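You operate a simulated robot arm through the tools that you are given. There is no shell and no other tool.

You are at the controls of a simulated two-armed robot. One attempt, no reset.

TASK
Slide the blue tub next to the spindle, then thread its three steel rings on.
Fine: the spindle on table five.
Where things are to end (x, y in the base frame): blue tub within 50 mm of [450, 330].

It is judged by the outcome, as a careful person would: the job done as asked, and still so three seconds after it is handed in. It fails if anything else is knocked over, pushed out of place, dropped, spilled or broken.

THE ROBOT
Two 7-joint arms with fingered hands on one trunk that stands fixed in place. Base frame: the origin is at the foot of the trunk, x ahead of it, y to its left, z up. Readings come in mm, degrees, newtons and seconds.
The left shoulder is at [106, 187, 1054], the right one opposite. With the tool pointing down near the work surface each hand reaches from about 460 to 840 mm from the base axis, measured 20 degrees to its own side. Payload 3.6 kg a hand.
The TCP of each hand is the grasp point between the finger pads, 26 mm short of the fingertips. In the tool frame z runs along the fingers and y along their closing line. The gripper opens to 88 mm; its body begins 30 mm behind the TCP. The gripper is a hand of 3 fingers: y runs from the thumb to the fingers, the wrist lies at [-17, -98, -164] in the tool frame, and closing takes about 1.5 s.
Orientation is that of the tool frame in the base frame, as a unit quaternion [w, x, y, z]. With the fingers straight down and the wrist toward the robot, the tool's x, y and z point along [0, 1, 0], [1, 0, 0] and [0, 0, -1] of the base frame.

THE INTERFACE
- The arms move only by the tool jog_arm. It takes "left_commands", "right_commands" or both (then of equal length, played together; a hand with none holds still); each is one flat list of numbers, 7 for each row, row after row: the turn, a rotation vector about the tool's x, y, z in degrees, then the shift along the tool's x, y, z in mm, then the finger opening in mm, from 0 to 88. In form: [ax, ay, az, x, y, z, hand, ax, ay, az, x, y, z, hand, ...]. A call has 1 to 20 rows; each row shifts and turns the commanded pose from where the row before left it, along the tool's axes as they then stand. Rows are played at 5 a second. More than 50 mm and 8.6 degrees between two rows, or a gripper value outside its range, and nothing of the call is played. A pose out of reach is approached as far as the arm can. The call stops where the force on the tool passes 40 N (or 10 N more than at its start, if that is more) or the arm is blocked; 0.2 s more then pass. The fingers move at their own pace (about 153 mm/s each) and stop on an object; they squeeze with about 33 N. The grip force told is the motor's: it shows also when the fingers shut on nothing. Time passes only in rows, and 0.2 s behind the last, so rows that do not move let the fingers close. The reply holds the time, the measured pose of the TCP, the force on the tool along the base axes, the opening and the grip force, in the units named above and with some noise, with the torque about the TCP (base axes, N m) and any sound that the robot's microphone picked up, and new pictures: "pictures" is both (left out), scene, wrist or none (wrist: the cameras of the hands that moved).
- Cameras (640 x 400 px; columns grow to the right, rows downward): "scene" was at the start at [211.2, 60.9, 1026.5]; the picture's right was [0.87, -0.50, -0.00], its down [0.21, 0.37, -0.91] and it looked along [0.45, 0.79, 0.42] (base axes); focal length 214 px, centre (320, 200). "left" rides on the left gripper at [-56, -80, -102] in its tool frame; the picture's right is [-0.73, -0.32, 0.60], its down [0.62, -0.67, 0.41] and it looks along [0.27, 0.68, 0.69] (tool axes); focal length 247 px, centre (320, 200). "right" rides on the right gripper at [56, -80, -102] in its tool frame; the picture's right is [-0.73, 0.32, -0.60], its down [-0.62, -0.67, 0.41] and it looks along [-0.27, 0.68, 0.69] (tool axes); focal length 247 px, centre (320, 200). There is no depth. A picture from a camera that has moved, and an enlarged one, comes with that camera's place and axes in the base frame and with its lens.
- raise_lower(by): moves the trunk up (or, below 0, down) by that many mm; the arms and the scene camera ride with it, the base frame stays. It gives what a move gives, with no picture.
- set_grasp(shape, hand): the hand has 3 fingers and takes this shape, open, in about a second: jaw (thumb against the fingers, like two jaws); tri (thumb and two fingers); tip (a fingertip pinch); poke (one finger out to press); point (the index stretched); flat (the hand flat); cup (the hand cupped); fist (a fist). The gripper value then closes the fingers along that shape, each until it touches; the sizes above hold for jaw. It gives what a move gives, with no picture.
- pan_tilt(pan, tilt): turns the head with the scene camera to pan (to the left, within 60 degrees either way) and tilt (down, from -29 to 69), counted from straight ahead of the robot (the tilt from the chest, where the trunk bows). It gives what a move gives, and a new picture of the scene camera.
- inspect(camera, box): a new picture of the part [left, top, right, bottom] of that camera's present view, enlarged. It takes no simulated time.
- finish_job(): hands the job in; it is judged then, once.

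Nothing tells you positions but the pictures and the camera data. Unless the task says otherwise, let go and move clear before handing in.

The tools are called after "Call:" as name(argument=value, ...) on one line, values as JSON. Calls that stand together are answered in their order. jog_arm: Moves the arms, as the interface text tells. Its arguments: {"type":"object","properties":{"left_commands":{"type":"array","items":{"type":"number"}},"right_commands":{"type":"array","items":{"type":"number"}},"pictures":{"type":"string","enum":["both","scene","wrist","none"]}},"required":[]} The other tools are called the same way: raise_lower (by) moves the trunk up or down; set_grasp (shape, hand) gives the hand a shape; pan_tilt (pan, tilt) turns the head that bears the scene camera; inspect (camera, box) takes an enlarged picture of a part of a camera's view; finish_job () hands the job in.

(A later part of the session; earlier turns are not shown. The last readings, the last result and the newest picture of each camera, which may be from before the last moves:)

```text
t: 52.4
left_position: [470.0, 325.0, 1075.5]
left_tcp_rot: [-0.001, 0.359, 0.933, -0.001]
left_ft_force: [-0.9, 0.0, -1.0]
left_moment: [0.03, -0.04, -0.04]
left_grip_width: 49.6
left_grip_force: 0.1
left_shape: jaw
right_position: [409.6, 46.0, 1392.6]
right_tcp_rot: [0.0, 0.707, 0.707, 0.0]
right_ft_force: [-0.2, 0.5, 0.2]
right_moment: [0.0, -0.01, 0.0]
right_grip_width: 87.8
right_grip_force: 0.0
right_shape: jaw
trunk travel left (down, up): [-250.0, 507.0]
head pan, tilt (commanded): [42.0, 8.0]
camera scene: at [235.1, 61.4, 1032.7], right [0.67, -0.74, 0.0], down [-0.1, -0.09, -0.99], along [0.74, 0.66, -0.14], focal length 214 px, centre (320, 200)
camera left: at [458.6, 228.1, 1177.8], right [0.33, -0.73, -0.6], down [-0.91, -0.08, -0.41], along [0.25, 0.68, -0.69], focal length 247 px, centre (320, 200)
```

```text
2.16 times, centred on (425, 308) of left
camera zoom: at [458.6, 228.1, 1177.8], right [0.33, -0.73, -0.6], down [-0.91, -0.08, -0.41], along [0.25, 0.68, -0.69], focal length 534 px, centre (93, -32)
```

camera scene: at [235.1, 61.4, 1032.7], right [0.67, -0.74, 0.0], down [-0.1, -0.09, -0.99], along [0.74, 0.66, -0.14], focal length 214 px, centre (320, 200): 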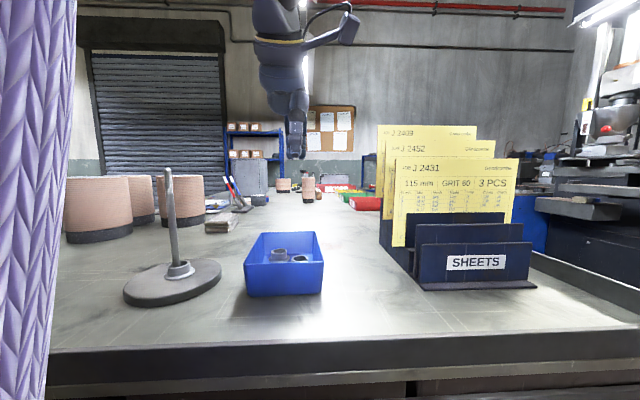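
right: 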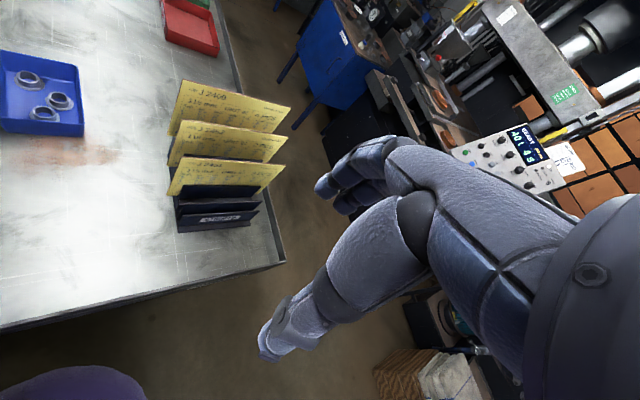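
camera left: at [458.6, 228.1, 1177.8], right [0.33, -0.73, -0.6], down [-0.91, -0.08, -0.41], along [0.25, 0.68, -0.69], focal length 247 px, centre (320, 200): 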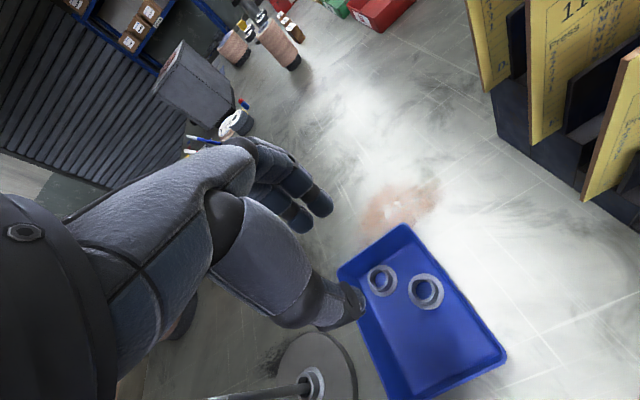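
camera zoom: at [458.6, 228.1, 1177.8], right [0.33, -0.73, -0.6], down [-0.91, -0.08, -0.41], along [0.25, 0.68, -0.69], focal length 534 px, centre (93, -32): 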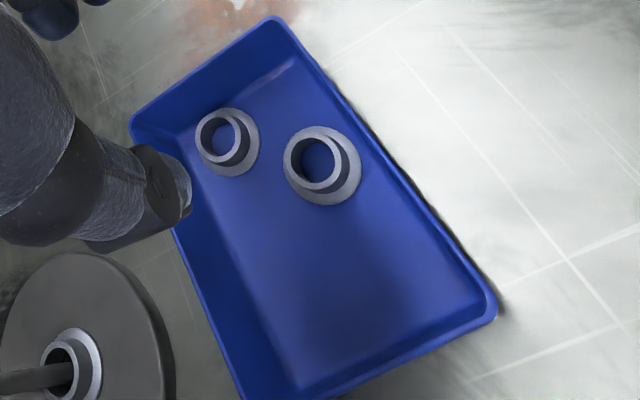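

R2 is at about [474.5, 324.5]. I'll centre (leaving it ~4 mm toward the fingers, where the grip closes) and descend to just above it.

Call:
jog_arm(left_commands=[0, 0, 0, -3.3, -2.1, 0, 46, 0, 0, 0, 0, 0, 27, 46, 0, 0, 0, 0, 0, 27, 46, 0, 0, 0, 0, 0, 27, 46, 0, 0, 0, 0, 0, 27, 46, 0, 0, 0, 0, 0, 27, 46, 0, 0, 0, 0, 0, 27, 46, 0, 0, 0, 0, 0, 0, 46, 0, 0, 0, 0, 0, 0, 46], pictures="wrist")

Call:
inspect(camera="left", box=[260, 130, 440, 330])

```text
t: 54.4
left_position: [470.0, 319.1, 914.0]
left_tcp_rot: [-0.001, 0.358, 0.934, 0.0]
left_ft_force: [1.3, -0.6, 0.6]
left_moment: [-0.01, -0.03, -0.03]
left_grip_width: 46.5
left_grip_force: 0.1
left_shape: jaw
right_position: [410.3, 45.9, 1391.7]
right_tcp_rot: [-0.001, 0.707, 0.707, 0.0]
right_ft_force: [-0.4, -1.1, 0.1]
right_moment: [0.0, -0.03, -0.01]
right_grip_width: 87.8
right_grip_force: 0.0
right_shape: jaw
trunk travel left (down, up): [-250.0, 507.0]
head pan, tilt (commanded): [42.0, 8.0]
camera left: at [458.7, 223.2, 1016.0], right [0.33, -0.73, -0.6], down [-0.91, -0.08, -0.41], along [0.25, 0.68, -0.69], focal length 247 px, centre (320, 200)
```

left: 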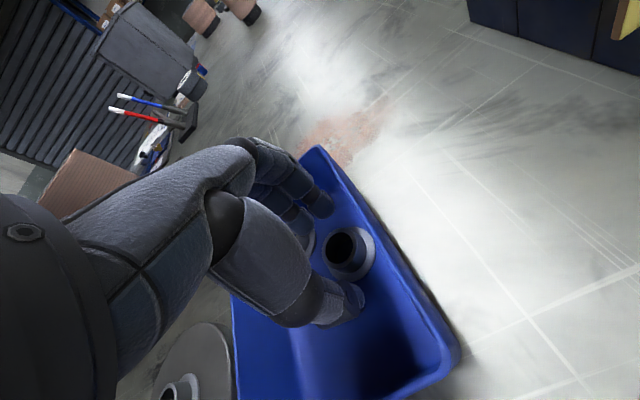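

```text
2.00 times, centred on (350, 230) of left
camera zoom: at [458.7, 223.2, 1016.0], right [0.33, -0.73, -0.6], down [-0.91, -0.08, -0.41], along [0.25, 0.68, -0.69], focal length 494 px, centre (260, 140)
```

zoom: 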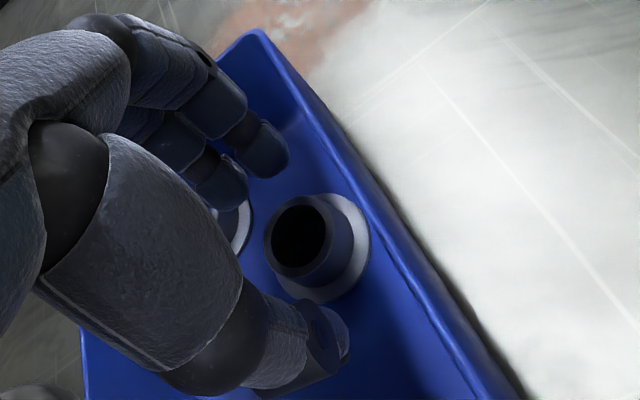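

R2 is about 9 mm toward the fingers, so I'll shift the hand 5 mm that way, then lower the last 23 mm.

Call:
jog_arm(left_commands=[0, 0, 0, 0.5, 5, 0, 46, 0, 0, 0, 0, 0, 8, 46, 0, 0, 0, 0, 0, 8, 46, 0, 0, 0, 0, 0, 7, 46, 0, 0, 0, 0, 0, 0, 46], pictures="none")

Call:
inspect(camera="left", box=[260, 130, 440, 330])

Call:
inspect(camera="scene", box=[230, 200, 340, 310])

```text
t: 55.6
left_position: [474.3, 323.7, 891.3]
left_tcp_rot: [0.0, 0.359, 0.933, -0.001]
left_ft_force: [-0.7, -0.4, -0.2]
left_moment: [0.02, 0.0, 0.0]
left_grip_width: 46.6
left_grip_force: 0.2
left_shape: jaw
right_position: [410.0, 46.6, 1393.2]
right_tcp_rot: [0.0, 0.707, 0.707, 0.0]
right_ft_force: [-0.3, 0.2, -0.1]
right_moment: [0.01, 0.01, -0.03]
right_grip_width: 87.7
right_grip_force: 0.1
right_shape: jaw
trunk travel left (down, up): [-250.0, 507.0]
head pan, tilt (commanded): [42.0, 8.0]
```

```text
2.00 times, centred on (350, 230) of left
camera zoom: at [462.6, 227.5, 993.5], right [0.33, -0.73, -0.6], down [-0.91, -0.08, -0.41], along [0.25, 0.68, -0.69], focal length 494 px, centre (260, 140)
```

zoom: 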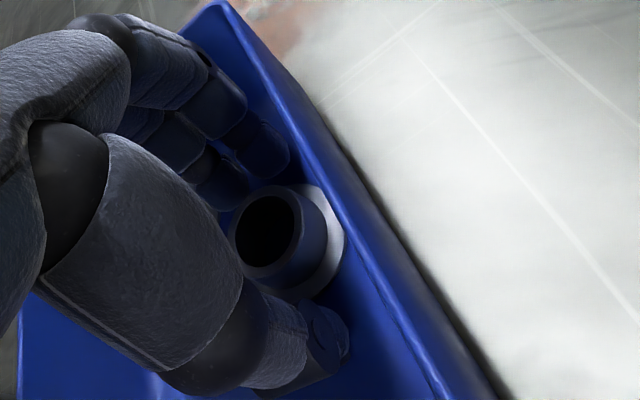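

```text
3.64 times, centred on (285, 255) of scene
camera zoom: at [235.1, 61.4, 1032.7], right [0.67, -0.74, 0.0], down [-0.1, -0.09, -0.99], along [0.74, 0.66, -0.14], focal length 780 px, centre (447, 0)
```

zoom: 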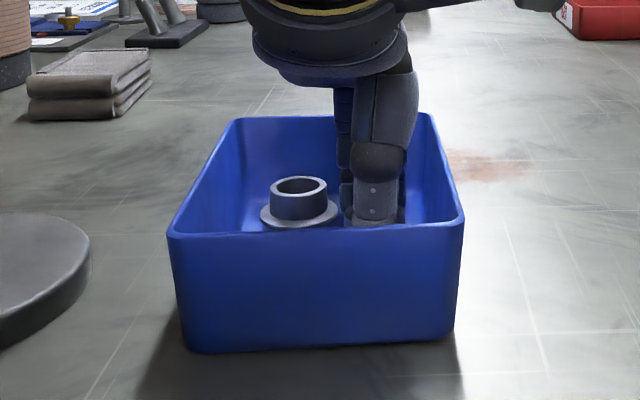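

The fingers are in place around R2 and R1 is untouched. Closing on the hub now.

Call:
jog_arm(left_commands=[0, 0, 0, 0, 0, 0, 38, 0, 0, 0, 0, 0, 0, 32, 0, 0, 0, 0, 0, 0, 26, 0, 0, 0, 0, 0, 0, 15, 0, 0, 0, 0, 0, 0, 0, 0, 0, 0, 0, 0, 0, 0, 0, 0, 0, 0, 0, 0, 0], pictures="none")

Call:
jog_arm(left_commands=[0, 0, 0, 0, 0, -4, 0, 0, 0, 0, 0, 0, -6, 0, 0, 0, 0, 0, 0, -10, 0, 0, 0, 0, 0, 0, -15, 0, 0, 0, 0, 0, 0, -20, 0, 0, 0, 0, 0, 0, -20, 0, 0, 0, 0, 0, 0, -20, 0], pictures="both")

```text
t: 57.2
left_position: [473.1, 323.5, 891.2]
left_tcp_rot: [0.001, 0.359, 0.933, 0.001]
left_ft_force: [0.0, 0.2, 8.3]
left_moment: [0.12, -0.1, 0.05]
left_grip_width: 24.0
left_grip_force: 33.0
left_shape: jaw
right_position: [409.6, 46.4, 1393.7]
right_tcp_rot: [-0.001, 0.707, 0.707, 0.001]
right_ft_force: [-0.1, 1.4, 0.2]
right_moment: [-0.04, 0.04, 0.01]
right_grip_width: 87.9
right_grip_force: 0.0
right_shape: jaw
trunk travel left (down, up): [-250.0, 507.0]
head pan, tilt (commanded): [42.0, 8.0]
```

```text
t: 58.8
left_position: [473.5, 324.7, 986.6]
left_tcp_rot: [0.0, 0.358, 0.934, 0.0]
left_ft_force: [0.5, 0.3, -1.1]
left_moment: [0.01, 0.02, -0.01]
left_grip_width: 23.4
left_grip_force: 33.1
left_shape: jaw
right_position: [410.0, 46.7, 1392.5]
right_tcp_rot: [0.0, 0.707, 0.707, 0.001]
right_ft_force: [0.3, -0.2, -1.0]
right_moment: [0.02, -0.01, 0.01]
right_grip_width: 87.8
right_grip_force: 0.0
right_shape: jaw
trunk travel left (down, up): [-250.0, 507.0]
head pan, tilt (commanded): [42.0, 8.0]
camera scene: at [234.9, 61.4, 1032.8], right [0.67, -0.74, 0.0], down [-0.1, -0.09, -0.99], along [0.74, 0.66, -0.14], focal length 214 px, centre (320, 200)
camera left: at [462.2, 228.4, 1089.1], right [0.33, -0.73, -0.6], down [-0.91, -0.08, -0.41], along [0.25, 0.68, -0.69], focal length 247 px, centre (320, 200)
```

scene: 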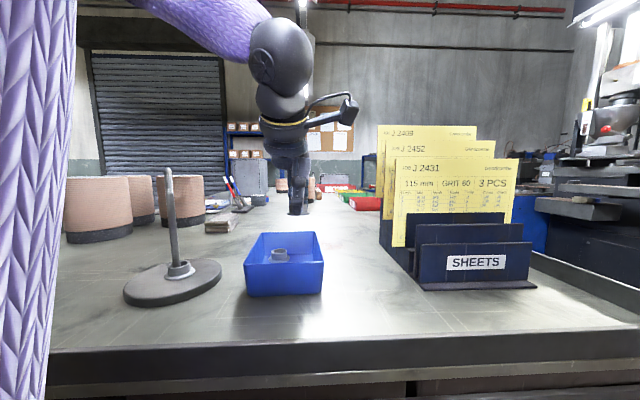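
left: 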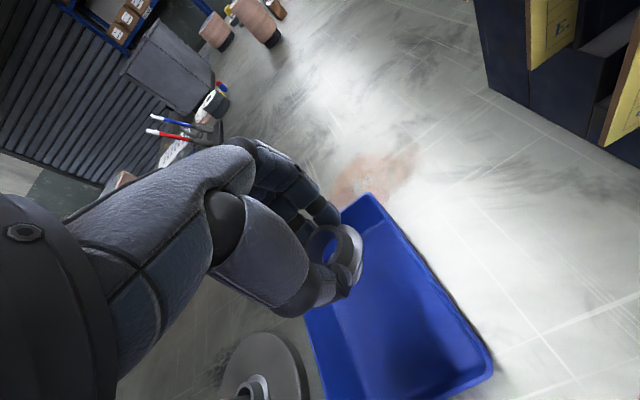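

R2 is lifted. I'll check how it sits in the grip.

Call:
inspect(camera="left", box=[290, 200, 400, 300])

Call:
inspect(camera="scene", box=[250, 110, 340, 230])

```text
4.00 times, centred on (345, 250) of left
camera zoom: at [462.2, 228.4, 1089.1], right [0.33, -0.73, -0.6], down [-0.91, -0.08, -0.41], along [0.25, 0.68, -0.69], focal length 988 px, centre (220, 0)
```

zoom: 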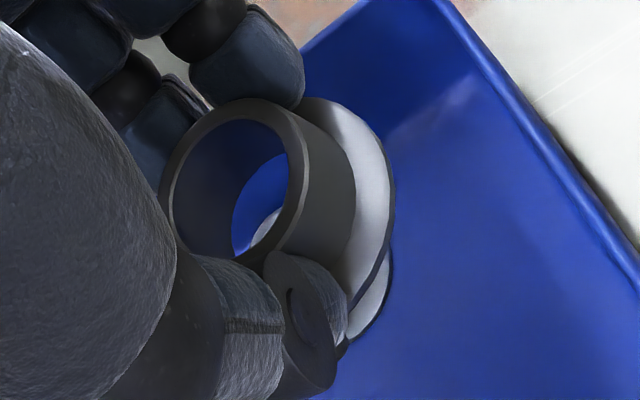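

```text
3.33 times, centred on (295, 170) of scene
camera zoom: at [234.9, 61.4, 1032.8], right [0.67, -0.74, 0.0], down [-0.1, -0.09, -0.99], along [0.74, 0.66, -0.14], focal length 715 px, centre (403, 300)
```

zoom: 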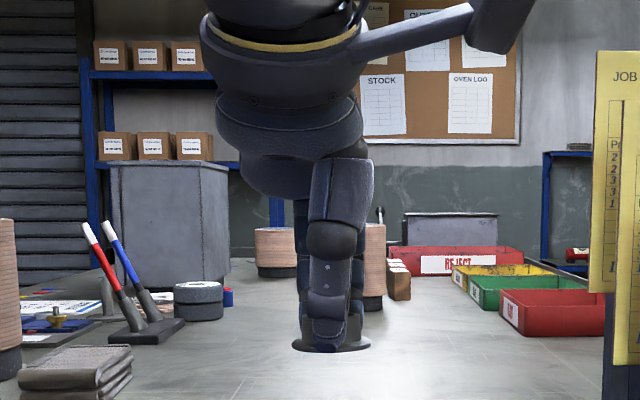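

R2 is held level, centred at tool (−0.5, 3.2). I'll lift to z≈1107, turn to yaw 90° and carry it over the rod at TCP [318, 427].

Call:
jog_arm(left_commands=[0, 0, 0, 0, 0, -30, 0, 0, 0, 0, 0, 0, -30, 0, 0, 0, 0, 0, 0, -30, 0, 0, 0, 0, 0, 0, -30, 0, 0, 0, -8.4, 0, 0, 0, 0, 0, 0, -8.4, 0, 0, 0, 0, 0, 0, -8.4, 0, 0, 0, 0, 0, 0, -8.4, 0, 0, 0, 0, 0, 0, -8.4, 0, 0, 0, 0, 0, 0, 0, 29, 19, 0, 0, 0, 0, 0, 29, 19, 0, 0, 0, 0, 0, 29, 19, 0, 0, 0, 0, 0, 29, 19, 0, 0, 0, 0, 0, 29, 19, 0, 0, 0, 0, 0, 0, 0, 0, 0], pictures="both")

```text
t: 62.0
left_position: [328.3, 419.2, 1105.0]
left_tcp_rot: [-0.001, 0.0, 1.0, -0.001]
left_ft_force: [1.0, -0.1, -0.2]
left_moment: [0.01, 0.0, -0.03]
left_grip_width: 23.1
left_grip_force: 33.3
left_shape: jaw
right_position: [411.0, 47.4, 1392.6]
right_tcp_rot: [-0.001, 0.707, 0.707, -0.001]
right_ft_force: [-0.4, 0.2, 0.2]
right_moment: [0.02, 0.0, -0.01]
right_grip_width: 87.7
right_grip_force: 0.0
right_shape: jaw
trunk travel left (down, up): [-250.0, 507.0]
head pan, tilt (commanded): [42.0, 8.0]
camera scene: at [235.6, 61.2, 1032.5], right [0.67, -0.74, 0.0], down [-0.1, -0.09, -0.99], along [0.74, 0.66, -0.14], focal length 214 px, centre (320, 200)
camera left: at [385.7, 339.3, 1207.4], right [0.73, -0.32, -0.6], down [-0.62, -0.66, -0.41], along [-0.27, 0.68, -0.69], focal length 247 px, centre (320, 200)
```

scene: 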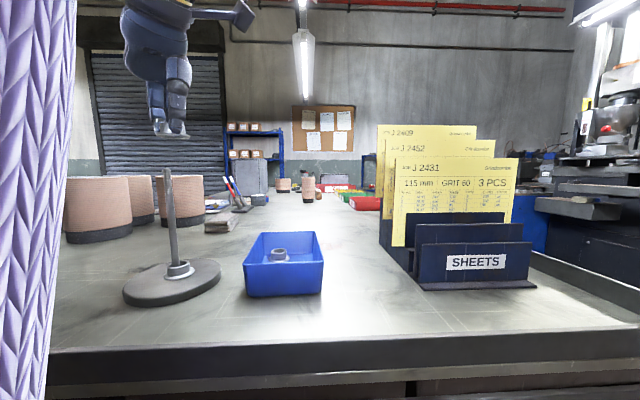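
left: 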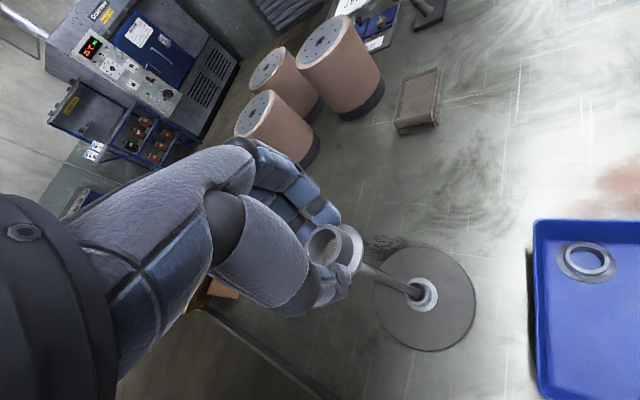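

Now the final lateral shift of about (−10, +8) mm and down to just above the tip, then check.

Call:
jog_arm(left_commands=[0, 0, 0, 5.1, 3.8, 0, 0, 0, 0, 0, 5.1, 3.8, 0, 0, 0, 0, 0, 0, 0, 10, 0, 0, 0, 0, 0, 0, 10, 0, 0, 0, 0, 0, 0, 9, 0, 0, 0, 0, 0, 0, 0, 0, 0, 0, 0, 0, 0, 0, 0], pictures="none")

Call:
inspect(camera="left", box=[290, 200, 400, 300])

Call:
inspect(camera="scene", box=[145, 105, 185, 185])

```text
t: 63.6
left_position: [318.3, 427.7, 1077.6]
left_tcp_rot: [0.0, 0.0, 1.0, 0.001]
left_ft_force: [0.3, 0.4, -0.8]
left_moment: [0.01, -0.01, -0.03]
left_grip_width: 23.2
left_grip_force: 33.5
left_shape: jaw
right_position: [411.0, 47.6, 1392.3]
right_tcp_rot: [0.0, 0.708, 0.707, 0.0]
right_ft_force: [-0.6, -0.5, -0.3]
right_moment: [0.01, -0.01, 0.03]
right_grip_width: 87.5
right_grip_force: 0.1
right_shape: jaw
trunk travel left (down, up): [-250.0, 507.0]
head pan, tilt (commanded): [42.0, 8.0]
```

```text
4.00 times, centred on (345, 250) of left
camera zoom: at [376.2, 348.2, 1180.3], right [0.73, -0.32, -0.6], down [-0.62, -0.67, -0.41], along [-0.27, 0.68, -0.69], focal length 988 px, centre (220, 0)
```

zoom: 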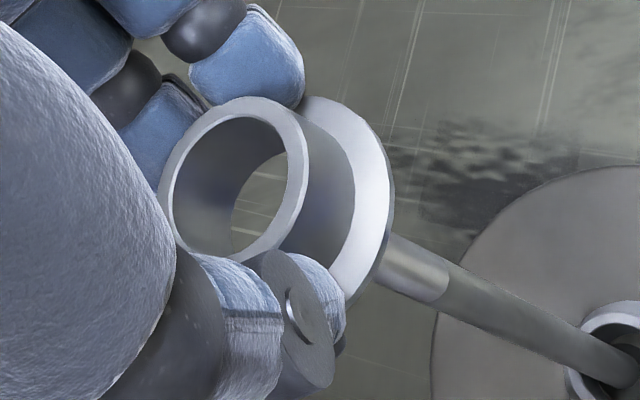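

```text
5.00 times, centred on (165, 145) of scene
camera zoom: at [235.2, 61.5, 1032.7], right [0.67, -0.74, 0.0], down [-0.1, -0.09, -0.99], along [0.74, 0.66, -0.14], focal length 1072 px, centre (1095, 475)
```

zoom: 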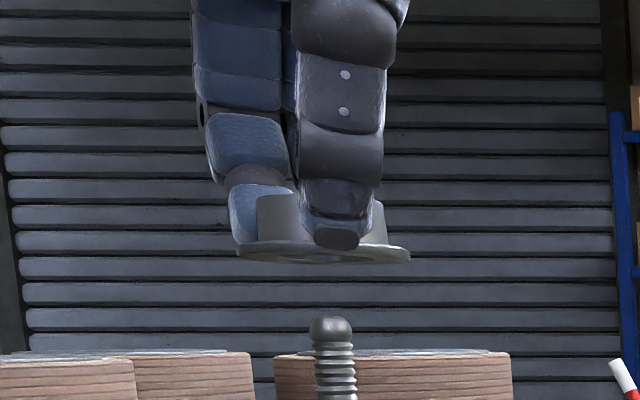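

Alignment looks within ~2 mm; I'll nudge 1.8 mm and lower 30 mm onto the tip.

Call:
jog_arm(left_commands=[0, 0, 0, 0.3, -1.8, 0, 0, 0, 0, 0, 0, 0, 6, 0, 0, 0, 0, 0, 0, 6, 0, 0, 0, 0, 0, 0, 6, 0, 0, 0, 0, 0, 0, 6, 0, 0, 0, 0, 0, 0, 6, 0], pictures="none")

Call:
inspect(camera="left", box=[290, 200, 400, 300])

Call:
inspect(camera="scene", box=[145, 105, 185, 185])

```text
t: 65.0
left_position: [319.7, 424.7, 1047.2]
left_tcp_rot: [0.001, 0.0, 1.0, 0.0]
left_ft_force: [-0.1, -1.0, 1.0]
left_moment: [0.0, 0.01, 0.0]
left_grip_width: 23.2
left_grip_force: 33.0
left_shape: jaw
right_position: [411.5, 47.6, 1392.7]
right_tcp_rot: [0.0, 0.707, 0.707, 0.0]
right_ft_force: [-0.2, 0.6, -0.4]
right_moment: [0.0, 0.0, 0.01]
right_grip_width: 87.5
right_grip_force: 0.0
right_shape: jaw
trunk travel left (down, up): [-250.0, 507.0]
head pan, tilt (commanded): [42.0, 8.0]
```

```text
4.00 times, centred on (345, 250) of left
camera zoom: at [376.0, 346.1, 1149.8], right [0.73, -0.32, -0.6], down [-0.62, -0.66, -0.41], along [-0.27, 0.68, -0.69], focal length 988 px, centre (220, 0)
```

zoom: 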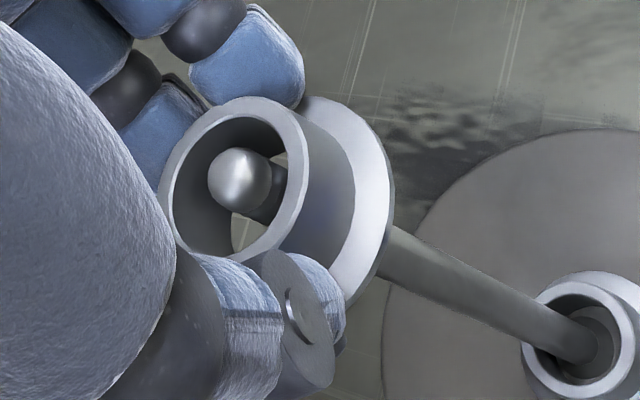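

```text
5.00 times, centred on (165, 145) of scene
camera zoom: at [235.2, 61.5, 1032.6], right [0.67, -0.74, 0.0], down [-0.1, -0.09, -0.99], along [0.74, 0.66, -0.14], focal length 1072 px, centre (1095, 475)
```

zoom: 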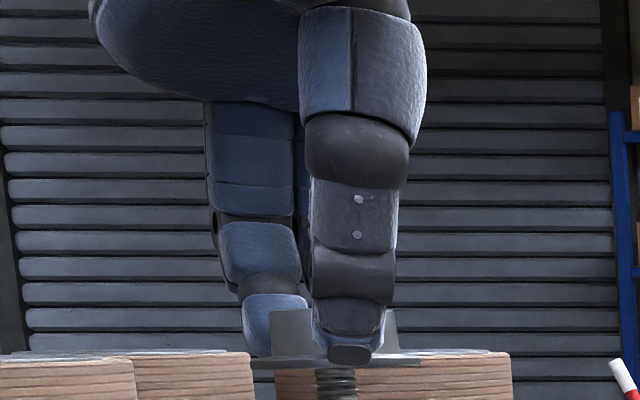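

The tip is in the bore. I'll lower another 24 mm (staying within reach) and recheck before release.

Call:
jog_arm(left_commands=[0, 0, 0, 0.5, 0, 6, 0, 0, 0, 0, 0, 0, 6, 0, 0, 0, 0, 0, 0, 6, 0, 0, 0, 0, 0, 0, 6, 0, 0, 0, 0, 0, 0, 0, 0], pictures="none")

Call:
inspect(camera="left", box=[250, 150, 420, 310])

Call:
inspect(camera="scene", box=[115, 110, 215, 240])

```text
t: 66.2
left_position: [320.1, 426.2, 1024.2]
left_tcp_rot: [-0.001, 0.0, 1.0, 0.0]
left_ft_force: [0.3, 0.7, -0.4]
left_moment: [0.0, 0.02, -0.01]
left_grip_width: 23.2
left_grip_force: 32.8
left_shape: jaw
right_position: [408.6, 47.1, 1392.5]
right_tcp_rot: [-0.001, 0.707, 0.707, 0.0]
right_ft_force: [0.5, 0.0, -0.1]
right_moment: [0.01, -0.02, 0.01]
right_grip_width: 87.7
right_grip_force: 0.0
right_shape: jaw
trunk travel left (down, up): [-250.0, 507.0]
head pan, tilt (commanded): [42.0, 8.0]
```

```text
2.50 times, centred on (335, 230) of left
camera zoom: at [376.4, 347.4, 1126.1], right [0.73, -0.32, -0.6], down [-0.62, -0.67, -0.41], along [-0.27, 0.68, -0.69], focal length 617 px, centre (282, 125)
```

zoom: 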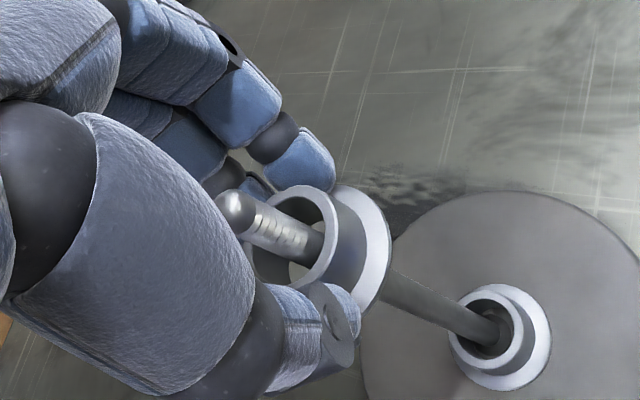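

```text
3.08 times, centred on (165, 175) of scene
camera zoom: at [235.1, 61.4, 1032.7], right [0.67, -0.74, 0.0], down [-0.1, -0.09, -0.99], along [0.74, 0.66, -0.14], focal length 660 px, centre (797, 277)
```

zoom: 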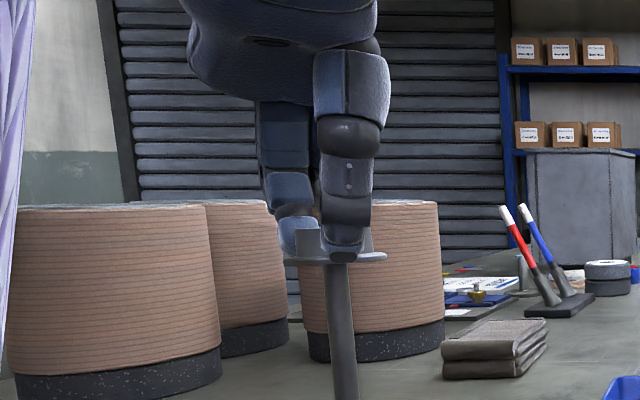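

R2 is well onto the rod with no force. Releasing it now, then rising clear.

Call:
jog_arm(left_commands=[0, 0, 0, 0, 0, 0, 30, 0, 0, 0, 0, 0, 0, 40, 0, 0, 0, 0, 0, 0, 50, 0, 0, 0, 0, 0, 0, 50, 0, 0, 0, 0, 0, 0, 50], pictures="both")

```text
t: 67.4
left_position: [318.9, 426.1, 1024.3]
left_tcp_rot: [-0.001, 0.0, 1.0, 0.0]
left_ft_force: [-0.1, -0.4, 0.3]
left_moment: [-0.01, 0.03, 0.01]
left_grip_width: 49.3
left_grip_force: 0.0
left_shape: jaw
right_position: [409.5, 47.8, 1392.0]
right_tcp_rot: [0.0, 0.707, 0.707, -0.001]
right_ft_force: [0.1, 0.7, 0.3]
right_moment: [0.01, 0.0, 0.0]
right_grip_width: 87.7
right_grip_force: 0.0
right_shape: jaw
trunk travel left (down, up): [-250.0, 507.0]
head pan, tilt (commanded): [42.0, 8.0]
camera scene: at [235.1, 61.4, 1032.7], right [0.67, -0.74, 0.0], down [-0.1, -0.09, -0.99], along [0.74, 0.66, -0.14], focal length 214 px, centre (320, 200)
camera left: at [376.5, 347.4, 1126.2], right [0.73, -0.32, -0.6], down [-0.62, -0.67, -0.41], along [-0.27, 0.67, -0.69], focal length 247 px, centre (320, 200)
```

scene: 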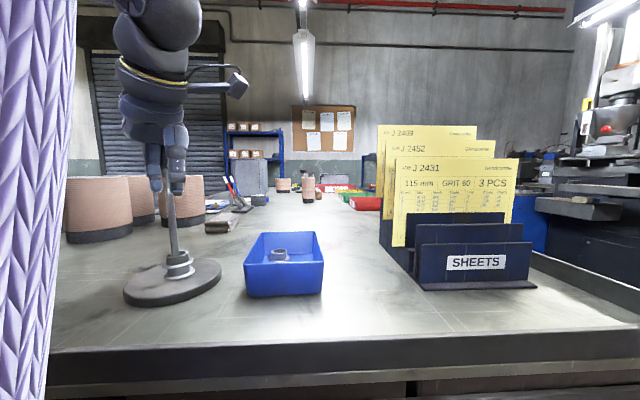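
left: 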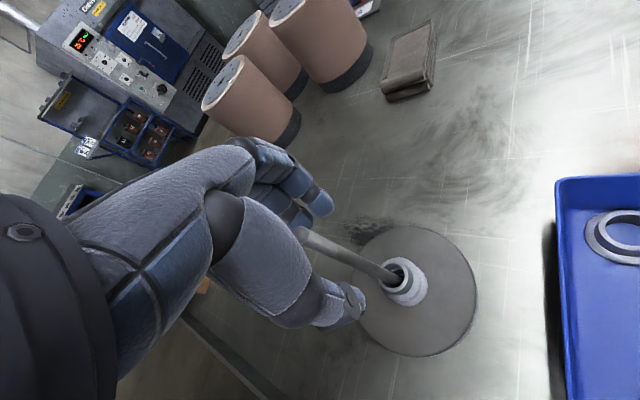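

Two rings are stacked on the spindle. The last ring (R1) sits close to the far-left corner of the tub, so I'll rise, go over it and have a close look at the room around it.

Call:
jog_arm(left_commands=[0, 0, 0, 0, 0, -15, 50, 0, 0, 0, 0, 0, -25, 50, 0, 0, 0, 0, 0, -25, 50, 0, 0, 0, 0, 0, -20, 50, 0, 0, 0, -30, -9, 0, 50, 0, 0, 0, -30, -9, 0, 50, 0, 0, 0, -30, -9, 0, 50, 0, 0, 0, -30, -9, 0, 50, 0, 0, 0, -30, -9, 0, 50, 0, 0, 8.4, 0, 0, 0, 50, 0, 0, 8.4, 0, 0, 0, 50, 0, 0, 8.4, 0, 0, 0, 50, 0, 0, 8.4, 0, 0, 0, 50, 0, 0, 8.4, 0, 0, 0, 50, 0, 0, 0, 0, 0, 0, 50], pictures="both")

Call:
inspect(camera="left", box=[335, 215, 515, 400])

Call:
inspect(camera="scene", box=[230, 220, 340, 310])

```text
t: 70.6
left_position: [469.1, 379.0, 1108.3]
left_tcp_rot: [0.0, 0.359, 0.933, 0.0]
left_ft_force: [-0.8, 1.3, 0.8]
left_moment: [-0.03, -0.01, -0.02]
left_grip_width: 49.7
left_grip_force: 0.0
left_shape: jaw
right_position: [410.3, 46.2, 1392.6]
right_tcp_rot: [0.0, 0.707, 0.707, 0.0]
right_ft_force: [-0.7, 0.1, 0.1]
right_moment: [0.0, 0.01, 0.02]
right_grip_width: 87.8
right_grip_force: 0.0
right_shape: jaw
trunk travel left (down, up): [-250.0, 507.0]
head pan, tilt (commanded): [42.0, 8.0]
camera scene: at [235.3, 61.2, 1032.6], right [0.67, -0.74, 0.0], down [-0.1, -0.09, -0.99], along [0.74, 0.66, -0.14], focal length 214 px, centre (320, 200)
camera left: at [457.5, 282.6, 1210.6], right [0.33, -0.73, -0.6], down [-0.91, -0.07, -0.41], along [0.25, 0.68, -0.69], focal length 247 px, centre (320, 200)
```

scene: 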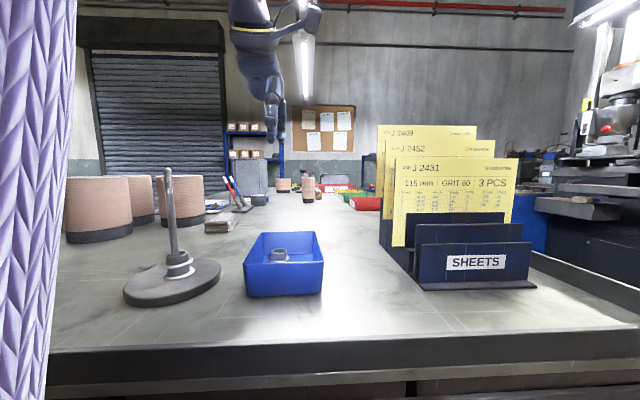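
left: 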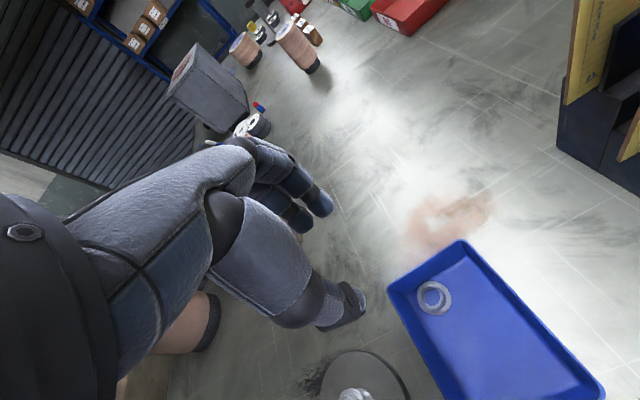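

```text
2.16 times, centred on (425, 308) of left
camera zoom: at [457.5, 282.6, 1210.6], right [0.33, -0.73, -0.6], down [-0.91, -0.07, -0.41], along [0.25, 0.68, -0.69], focal length 534 px, centre (93, -32)
```

zoom: 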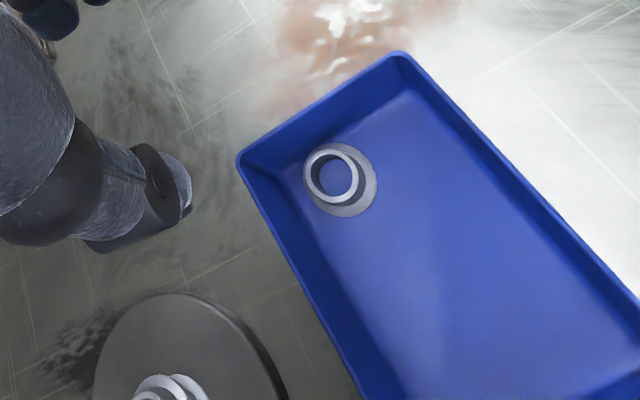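

```text
4.44 times, centred on (285, 265) of scene
camera zoom: at [235.3, 61.2, 1032.6], right [0.67, -0.74, 0.0], down [-0.1, -0.09, -0.99], along [0.74, 0.66, -0.14], focal length 953 px, centre (476, -89)
```

zoom: 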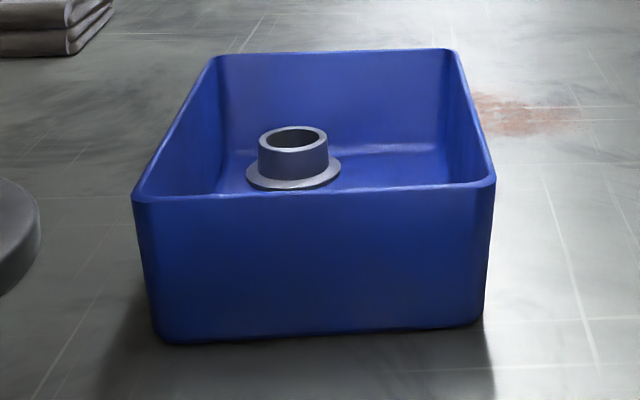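

R1 has only ~10–12 mm of floor between its flange and the far and left walls — too little for the two-finger jaw. I'd like to move it to the tub's middle with one fingertip; I'll try the poke shape up here and look at it.

Call:
set_grasp(shape="poke", hand="left")

Call:
inspect(camera="left", box=[0, 0, 640, 400])

Call:
inspect(camera="scene", box=[210, 20, 340, 170])

```text
t: 71.5
left_position: [468.4, 379.4, 1108.3]
left_tcp_rot: [-0.001, 0.358, 0.934, 0.0]
left_ft_force: [-0.7, 0.7, -1.1]
left_moment: [0.01, -0.04, 0.0]
left_grip_width: 0.0
left_grip_force: 0.1
left_shape: poke
right_position: [409.6, 47.1, 1392.2]
right_tcp_rot: [0.0, 0.707, 0.707, 0.0]
right_ft_force: [0.0, 0.4, 0.0]
right_moment: [-0.01, 0.01, 0.02]
right_grip_width: 87.7
right_grip_force: 0.0
right_shape: jaw
trunk travel left (down, up): [-250.0, 507.0]
head pan, tilt (commanded): [42.0, 8.0]
```

```text
1.00 times, centred on (320, 200) of left (not enlarged: the box is as wide or as high as the picture)
camera zoom: at [457.6, 282.9, 1210.6], right [0.33, -0.73, -0.6], down [-0.91, -0.08, -0.41], along [0.25, 0.68, -0.69], focal length 247 px, centre (320, 200)
```

zoom: 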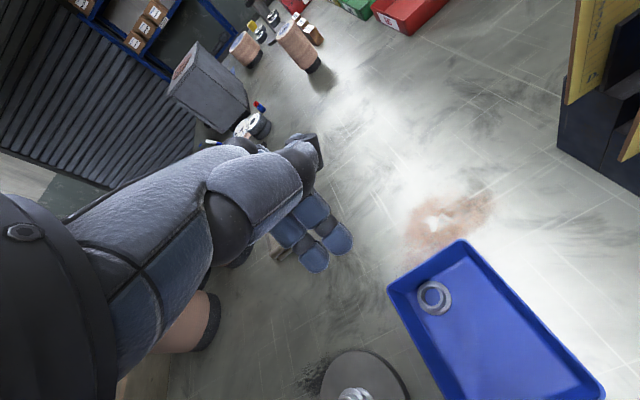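

```text
2.67 times, centred on (275, 95) of scene
camera zoom: at [235.1, 61.5, 1032.7], right [0.67, -0.74, 0.0], down [-0.1, -0.09, -0.99], along [0.74, 0.66, -0.14], focal length 572 px, centre (440, 480)
```

zoom: 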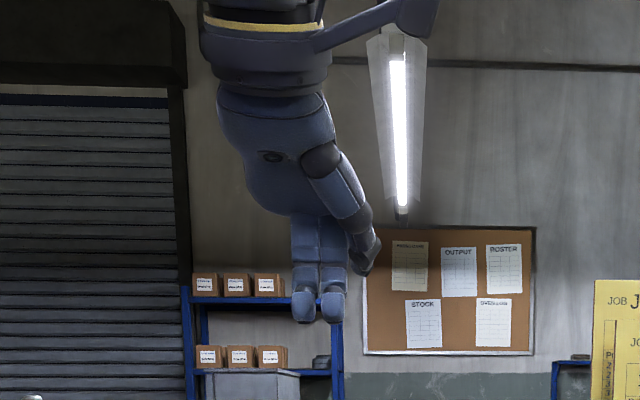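

In poke both fingers come out together, too wide for this. I'll look at the point shape (index stretched).

Call:
set_grasp(shape="point", hand="left")

Call:
inspect(camera="left", box=[140, 80, 440, 320])

Call:
inspect(camera="scene", box=[210, 20, 340, 170])

```text
t: 72.4
left_position: [468.4, 379.4, 1107.1]
left_tcp_rot: [0.001, 0.359, 0.933, 0.0]
left_ft_force: [-0.4, 1.1, 0.0]
left_moment: [-0.01, 0.0, 0.03]
left_grip_width: 82.6
left_grip_force: 0.0
left_shape: point
right_position: [410.4, 47.9, 1392.6]
right_tcp_rot: [0.0, 0.707, 0.707, 0.0]
right_ft_force: [0.7, 0.3, -0.1]
right_moment: [-0.03, 0.0, 0.0]
right_grip_width: 87.7
right_grip_force: 0.1
right_shape: jaw
trunk travel left (down, up): [-250.0, 507.0]
head pan, tilt (commanded): [42.0, 8.0]
```

```text
1.67 times, centred on (290, 200) of left
camera zoom: at [457.6, 282.9, 1210.6], right [0.33, -0.73, -0.6], down [-0.91, -0.08, -0.41], along [0.25, 0.68, -0.69], focal length 412 px, centre (370, 200)
```

zoom: 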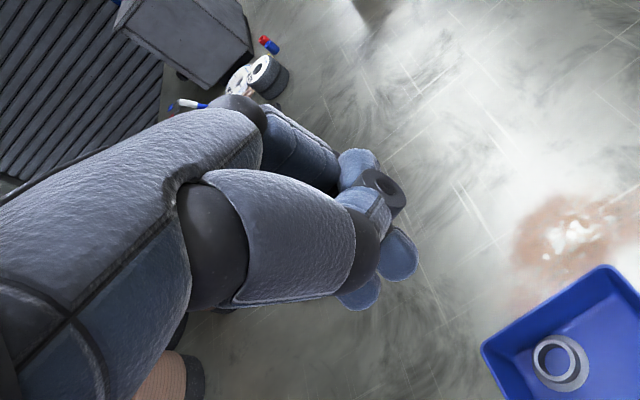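

```text
2.67 times, centred on (275, 95) of scene
camera zoom: at [235.1, 61.4, 1032.7], right [0.67, -0.74, 0.0], down [-0.1, -0.09, -0.99], along [0.74, 0.66, -0.14], focal length 572 px, centre (440, 480)
```

zoom: 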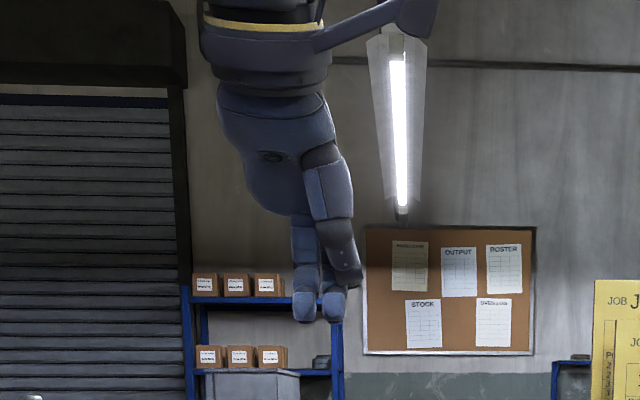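

Point also has both fingers out. I'll check the tip (fingertip pinch) shape.

Call:
set_grasp(shape="tip", hand="left")

Call:
inspect(camera="left", box=[140, 80, 440, 320])

Call:
inspect(camera="scene", box=[210, 20, 340, 170])

```text
t: 73.3
left_position: [468.6, 379.3, 1109.2]
left_tcp_rot: [0.0, 0.358, 0.934, 0.0]
left_ft_force: [0.4, 0.2, 0.1]
left_moment: [-0.01, 0.0, 0.02]
left_grip_width: 87.9
left_grip_force: 0.0
left_shape: tip
right_position: [410.6, 47.5, 1393.1]
right_tcp_rot: [0.001, 0.707, 0.707, 0.0]
right_ft_force: [0.1, -0.4, 0.3]
right_moment: [0.0, 0.0, 0.0]
right_grip_width: 87.6
right_grip_force: 0.0
right_shape: jaw
trunk travel left (down, up): [-250.0, 507.0]
head pan, tilt (commanded): [42.0, 8.0]
```

```text
1.67 times, centred on (290, 200) of left
camera zoom: at [457.6, 282.9, 1210.6], right [0.33, -0.73, -0.6], down [-0.91, -0.08, -0.41], along [0.25, 0.68, -0.69], focal length 412 px, centre (370, 200)
```

zoom: 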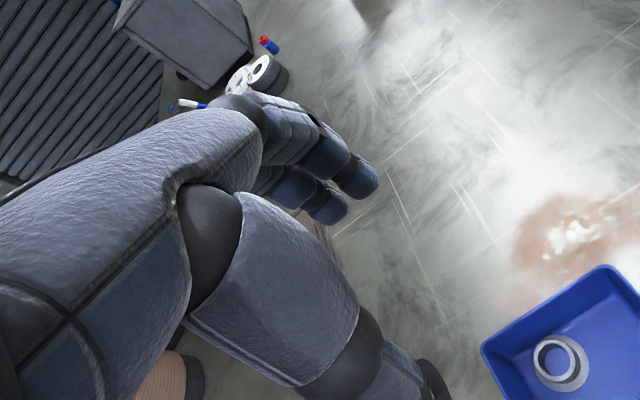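

```text
2.67 times, centred on (275, 95) of scene
camera zoom: at [235.1, 61.4, 1032.7], right [0.67, -0.74, 0.0], down [-0.1, -0.09, -0.99], along [0.74, 0.66, -0.14], focal length 572 px, centre (440, 480)
```

zoom: 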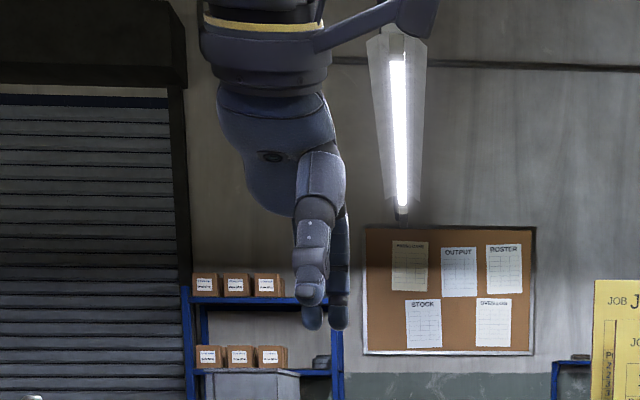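

I'll use the lone thumb instead: in jaw shape the thumb tip can dip into R1's bore (fingers outside the far wall) and drag the ring to the tub's middle. I'll set jaw, open to 60 mm and bring the thumb above R1.

Call:
set_grasp(shape="jaw", hand="left")

Call:
jog_arm(left_commands=[0, 0, 0, -1.3, 18.8, 0, 60, 0, 0, 0, -1.3, 18.8, 0, 60, 0, 0, 0, 0, 0, 30, 60, 0, 0, 0, 0, 0, 30, 60, 0, 0, 0, 0, 0, 30, 60, 0, 0, 0, 0, 0, 30, 60, 0, 0, 0, 0, 0, 30, 60, 0, 0, 0, 0, 0, 28, 60, 0, 0, 0, 0, 0, 0, 60, 0, 0, 0, 0, 0, 0, 60], pictures="both")

Call:
pan_tilt(pan=45, tilt=30)

Call:
inspect(camera="left", box=[270, 200, 430, 370])

Call:
inspect(camera="scene", box=[240, 70, 350, 200])

```text
t: 74.2
left_position: [468.5, 379.9, 1107.4]
left_tcp_rot: [0.0, 0.358, 0.934, 0.001]
left_ft_force: [0.0, -0.5, -0.2]
left_moment: [-0.01, -0.02, 0.01]
left_grip_width: 87.7
left_grip_force: 0.0
left_shape: jaw
right_position: [410.6, 46.9, 1392.5]
right_tcp_rot: [0.0, 0.706, 0.708, -0.001]
right_ft_force: [0.1, 1.0, 0.3]
right_moment: [0.01, -0.01, -0.01]
right_grip_width: 87.9
right_grip_force: 0.1
right_shape: jaw
trunk travel left (down, up): [-250.0, 507.0]
head pan, tilt (commanded): [42.0, 8.0]
```

```text
t: 76.4
left_position: [494.2, 404.5, 930.5]
left_tcp_rot: [0.0, 0.358, 0.934, 0.0]
left_ft_force: [0.6, 0.6, 0.4]
left_moment: [0.03, 0.0, -0.02]
left_grip_width: 60.6
left_grip_force: 0.0
left_shape: jaw
right_position: [409.7, 46.7, 1391.8]
right_tcp_rot: [-0.001, 0.707, 0.707, 0.0]
right_ft_force: [0.1, 0.6, -0.6]
right_moment: [-0.01, 0.0, 0.0]
right_grip_width: 87.8
right_grip_force: 0.1
right_shape: jaw
trunk travel left (down, up): [-250.0, 507.0]
head pan, tilt (commanded): [42.0, 8.0]
camera scene: at [235.2, 61.5, 1032.6], right [0.67, -0.74, 0.0], down [-0.1, -0.09, -0.99], along [0.74, 0.66, -0.14], focal length 214 px, centre (320, 200)
camera left: at [483.8, 308.3, 1033.7], right [0.33, -0.73, -0.6], down [-0.91, -0.08, -0.41], along [0.25, 0.68, -0.69], focal length 247 px, centre (320, 200)
```

scene: 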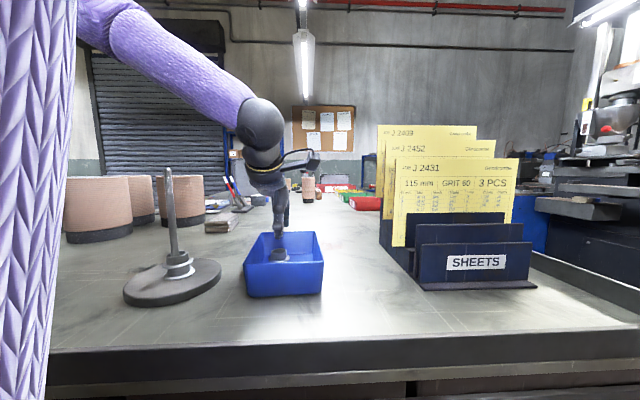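
left: 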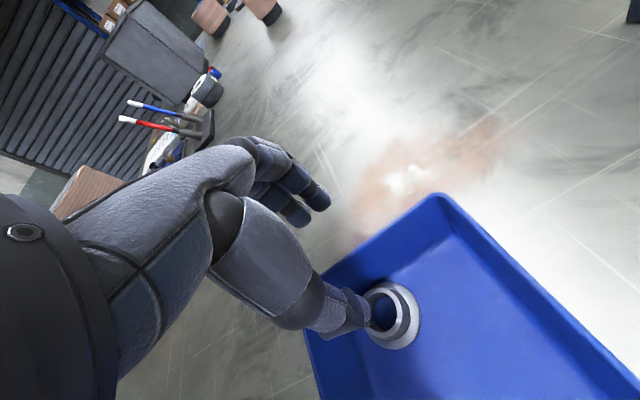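

```text
t: 77.3
left_position: [494.4, 405.1, 931.9]
left_tcp_rot: [0.0, 0.358, 0.934, 0.0]
left_ft_force: [0.1, -0.5, -0.5]
left_moment: [0.01, 0.01, 0.01]
left_grip_width: 60.2
left_grip_force: 0.0
left_shape: jaw
right_position: [410.3, 47.8, 1392.7]
right_tcp_rot: [0.0, 0.707, 0.707, 0.0]
right_ft_force: [-0.1, 0.3, 0.3]
right_moment: [-0.01, -0.02, 0.01]
right_grip_width: 87.5
right_grip_force: 0.0
right_shape: jaw
trunk travel left (down, up): [-250.0, 507.0]
head pan, tilt (commanded): [45.0, 30.0]
camera scene: at [230.3, 63.4, 997.2], right [0.71, -0.71, 0.0], down [-0.35, -0.35, -0.87], along [0.61, 0.61, -0.5], focal length 214 px, centre (320, 200)
```

scene: 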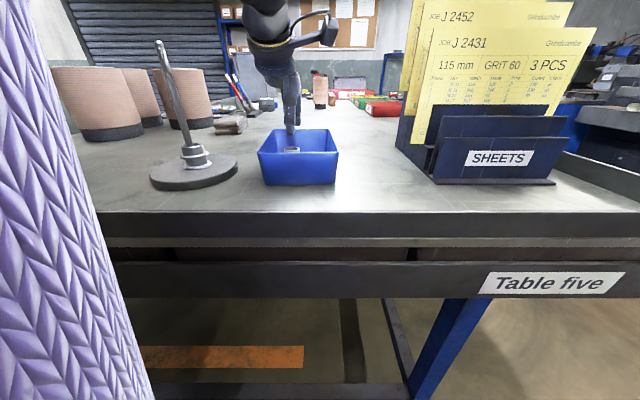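

```text
2.35 times, centred on (350, 285) of left
camera zoom: at [483.8, 308.3, 1034.0], right [0.33, -0.73, -0.6], down [-0.91, -0.08, -0.41], along [0.25, 0.68, -0.69], focal length 581 px, centre (249, 0)
```

zoom: 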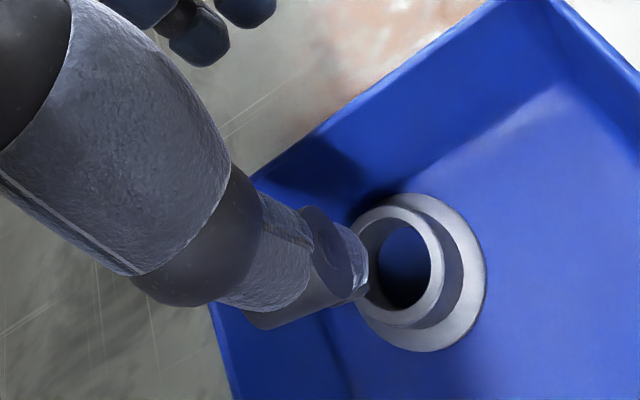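

```text
3.08 times, centred on (295, 135) of scene
camera zoom: at [230.3, 63.4, 997.2], right [0.71, -0.71, 0.0], down [-0.35, -0.35, -0.87], along [0.61, 0.61, -0.5], focal length 660 px, centre (397, 400)
```

zoom: 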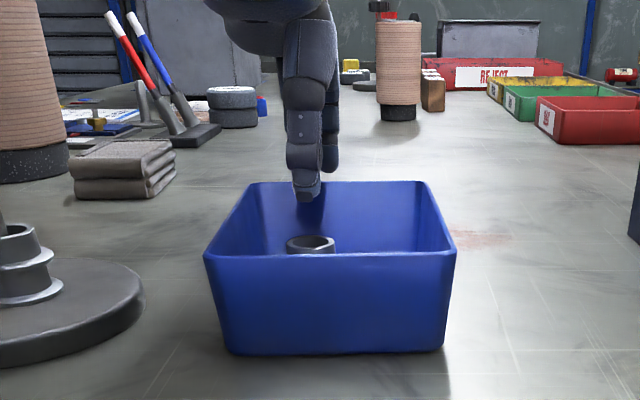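

The thumb tip is at about [469.5, 373] and R1's bore at [472, 379.5], so I need ~6 mm more along the tool's y. I'll shift and lower to just above the ring.

Call:
jog_arm(left_commands=[0, 0, 0, 1.3, 6.3, 0, 60, 0, 0, 0, 0, 0, 10, 60, 0, 0, 0, 0, 0, 10, 60, 0, 0, 0, 0, 0, 0, 60, 0, 0, 0, 0, 0, 0, 60], pictures="none")

Call:
inspect(camera="left", box=[290, 220, 420, 350])

Call:
inspect(camera="scene", box=[255, 90, 335, 190])

```text
t: 78.5
left_position: [498.2, 410.7, 911.0]
left_tcp_rot: [0.0, 0.359, 0.933, 0.0]
left_ft_force: [-0.2, 0.4, 0.1]
left_moment: [0.02, -0.02, -0.01]
left_grip_width: 60.5
left_grip_force: 0.1
left_shape: jaw
right_position: [410.6, 47.6, 1392.9]
right_tcp_rot: [0.0, 0.707, 0.707, 0.001]
right_ft_force: [0.2, -0.2, 0.6]
right_moment: [-0.04, 0.01, 0.0]
right_grip_width: 87.8
right_grip_force: 0.1
right_shape: jaw
trunk travel left (down, up): [-250.0, 507.0]
head pan, tilt (commanded): [45.0, 30.0]
```

```text
3.08 times, centred on (355, 285) of left
camera zoom: at [487.8, 315.0, 1013.7], right [0.33, -0.73, -0.6], down [-0.91, -0.08, -0.41], along [0.25, 0.68, -0.69], focal length 760 px, centre (212, -62)
```

zoom: 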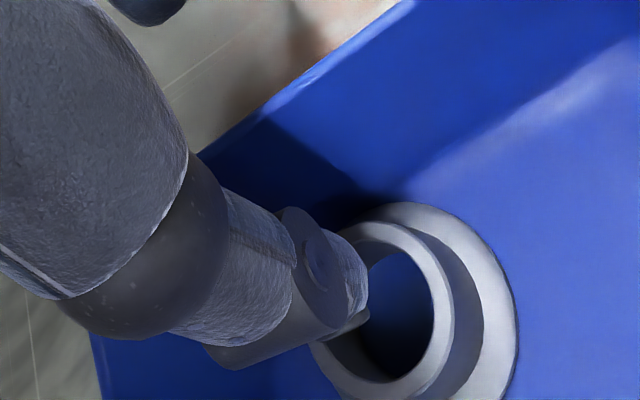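

```text
4.00 times, centred on (295, 140) of scene
camera zoom: at [230.3, 63.5, 997.1], right [0.71, -0.71, 0.0], down [-0.35, -0.35, -0.87], along [0.61, 0.61, -0.5], focal length 858 px, centre (420, 440)
```

zoom: 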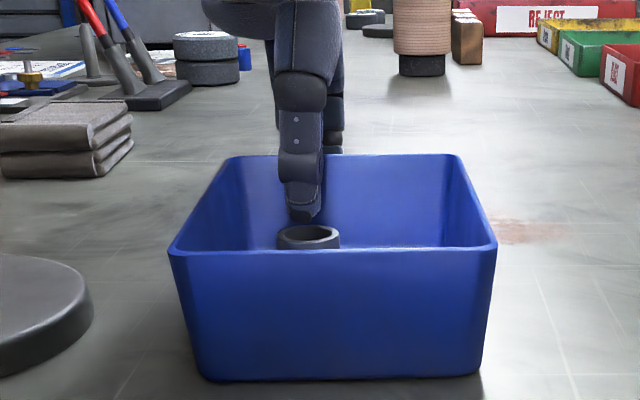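

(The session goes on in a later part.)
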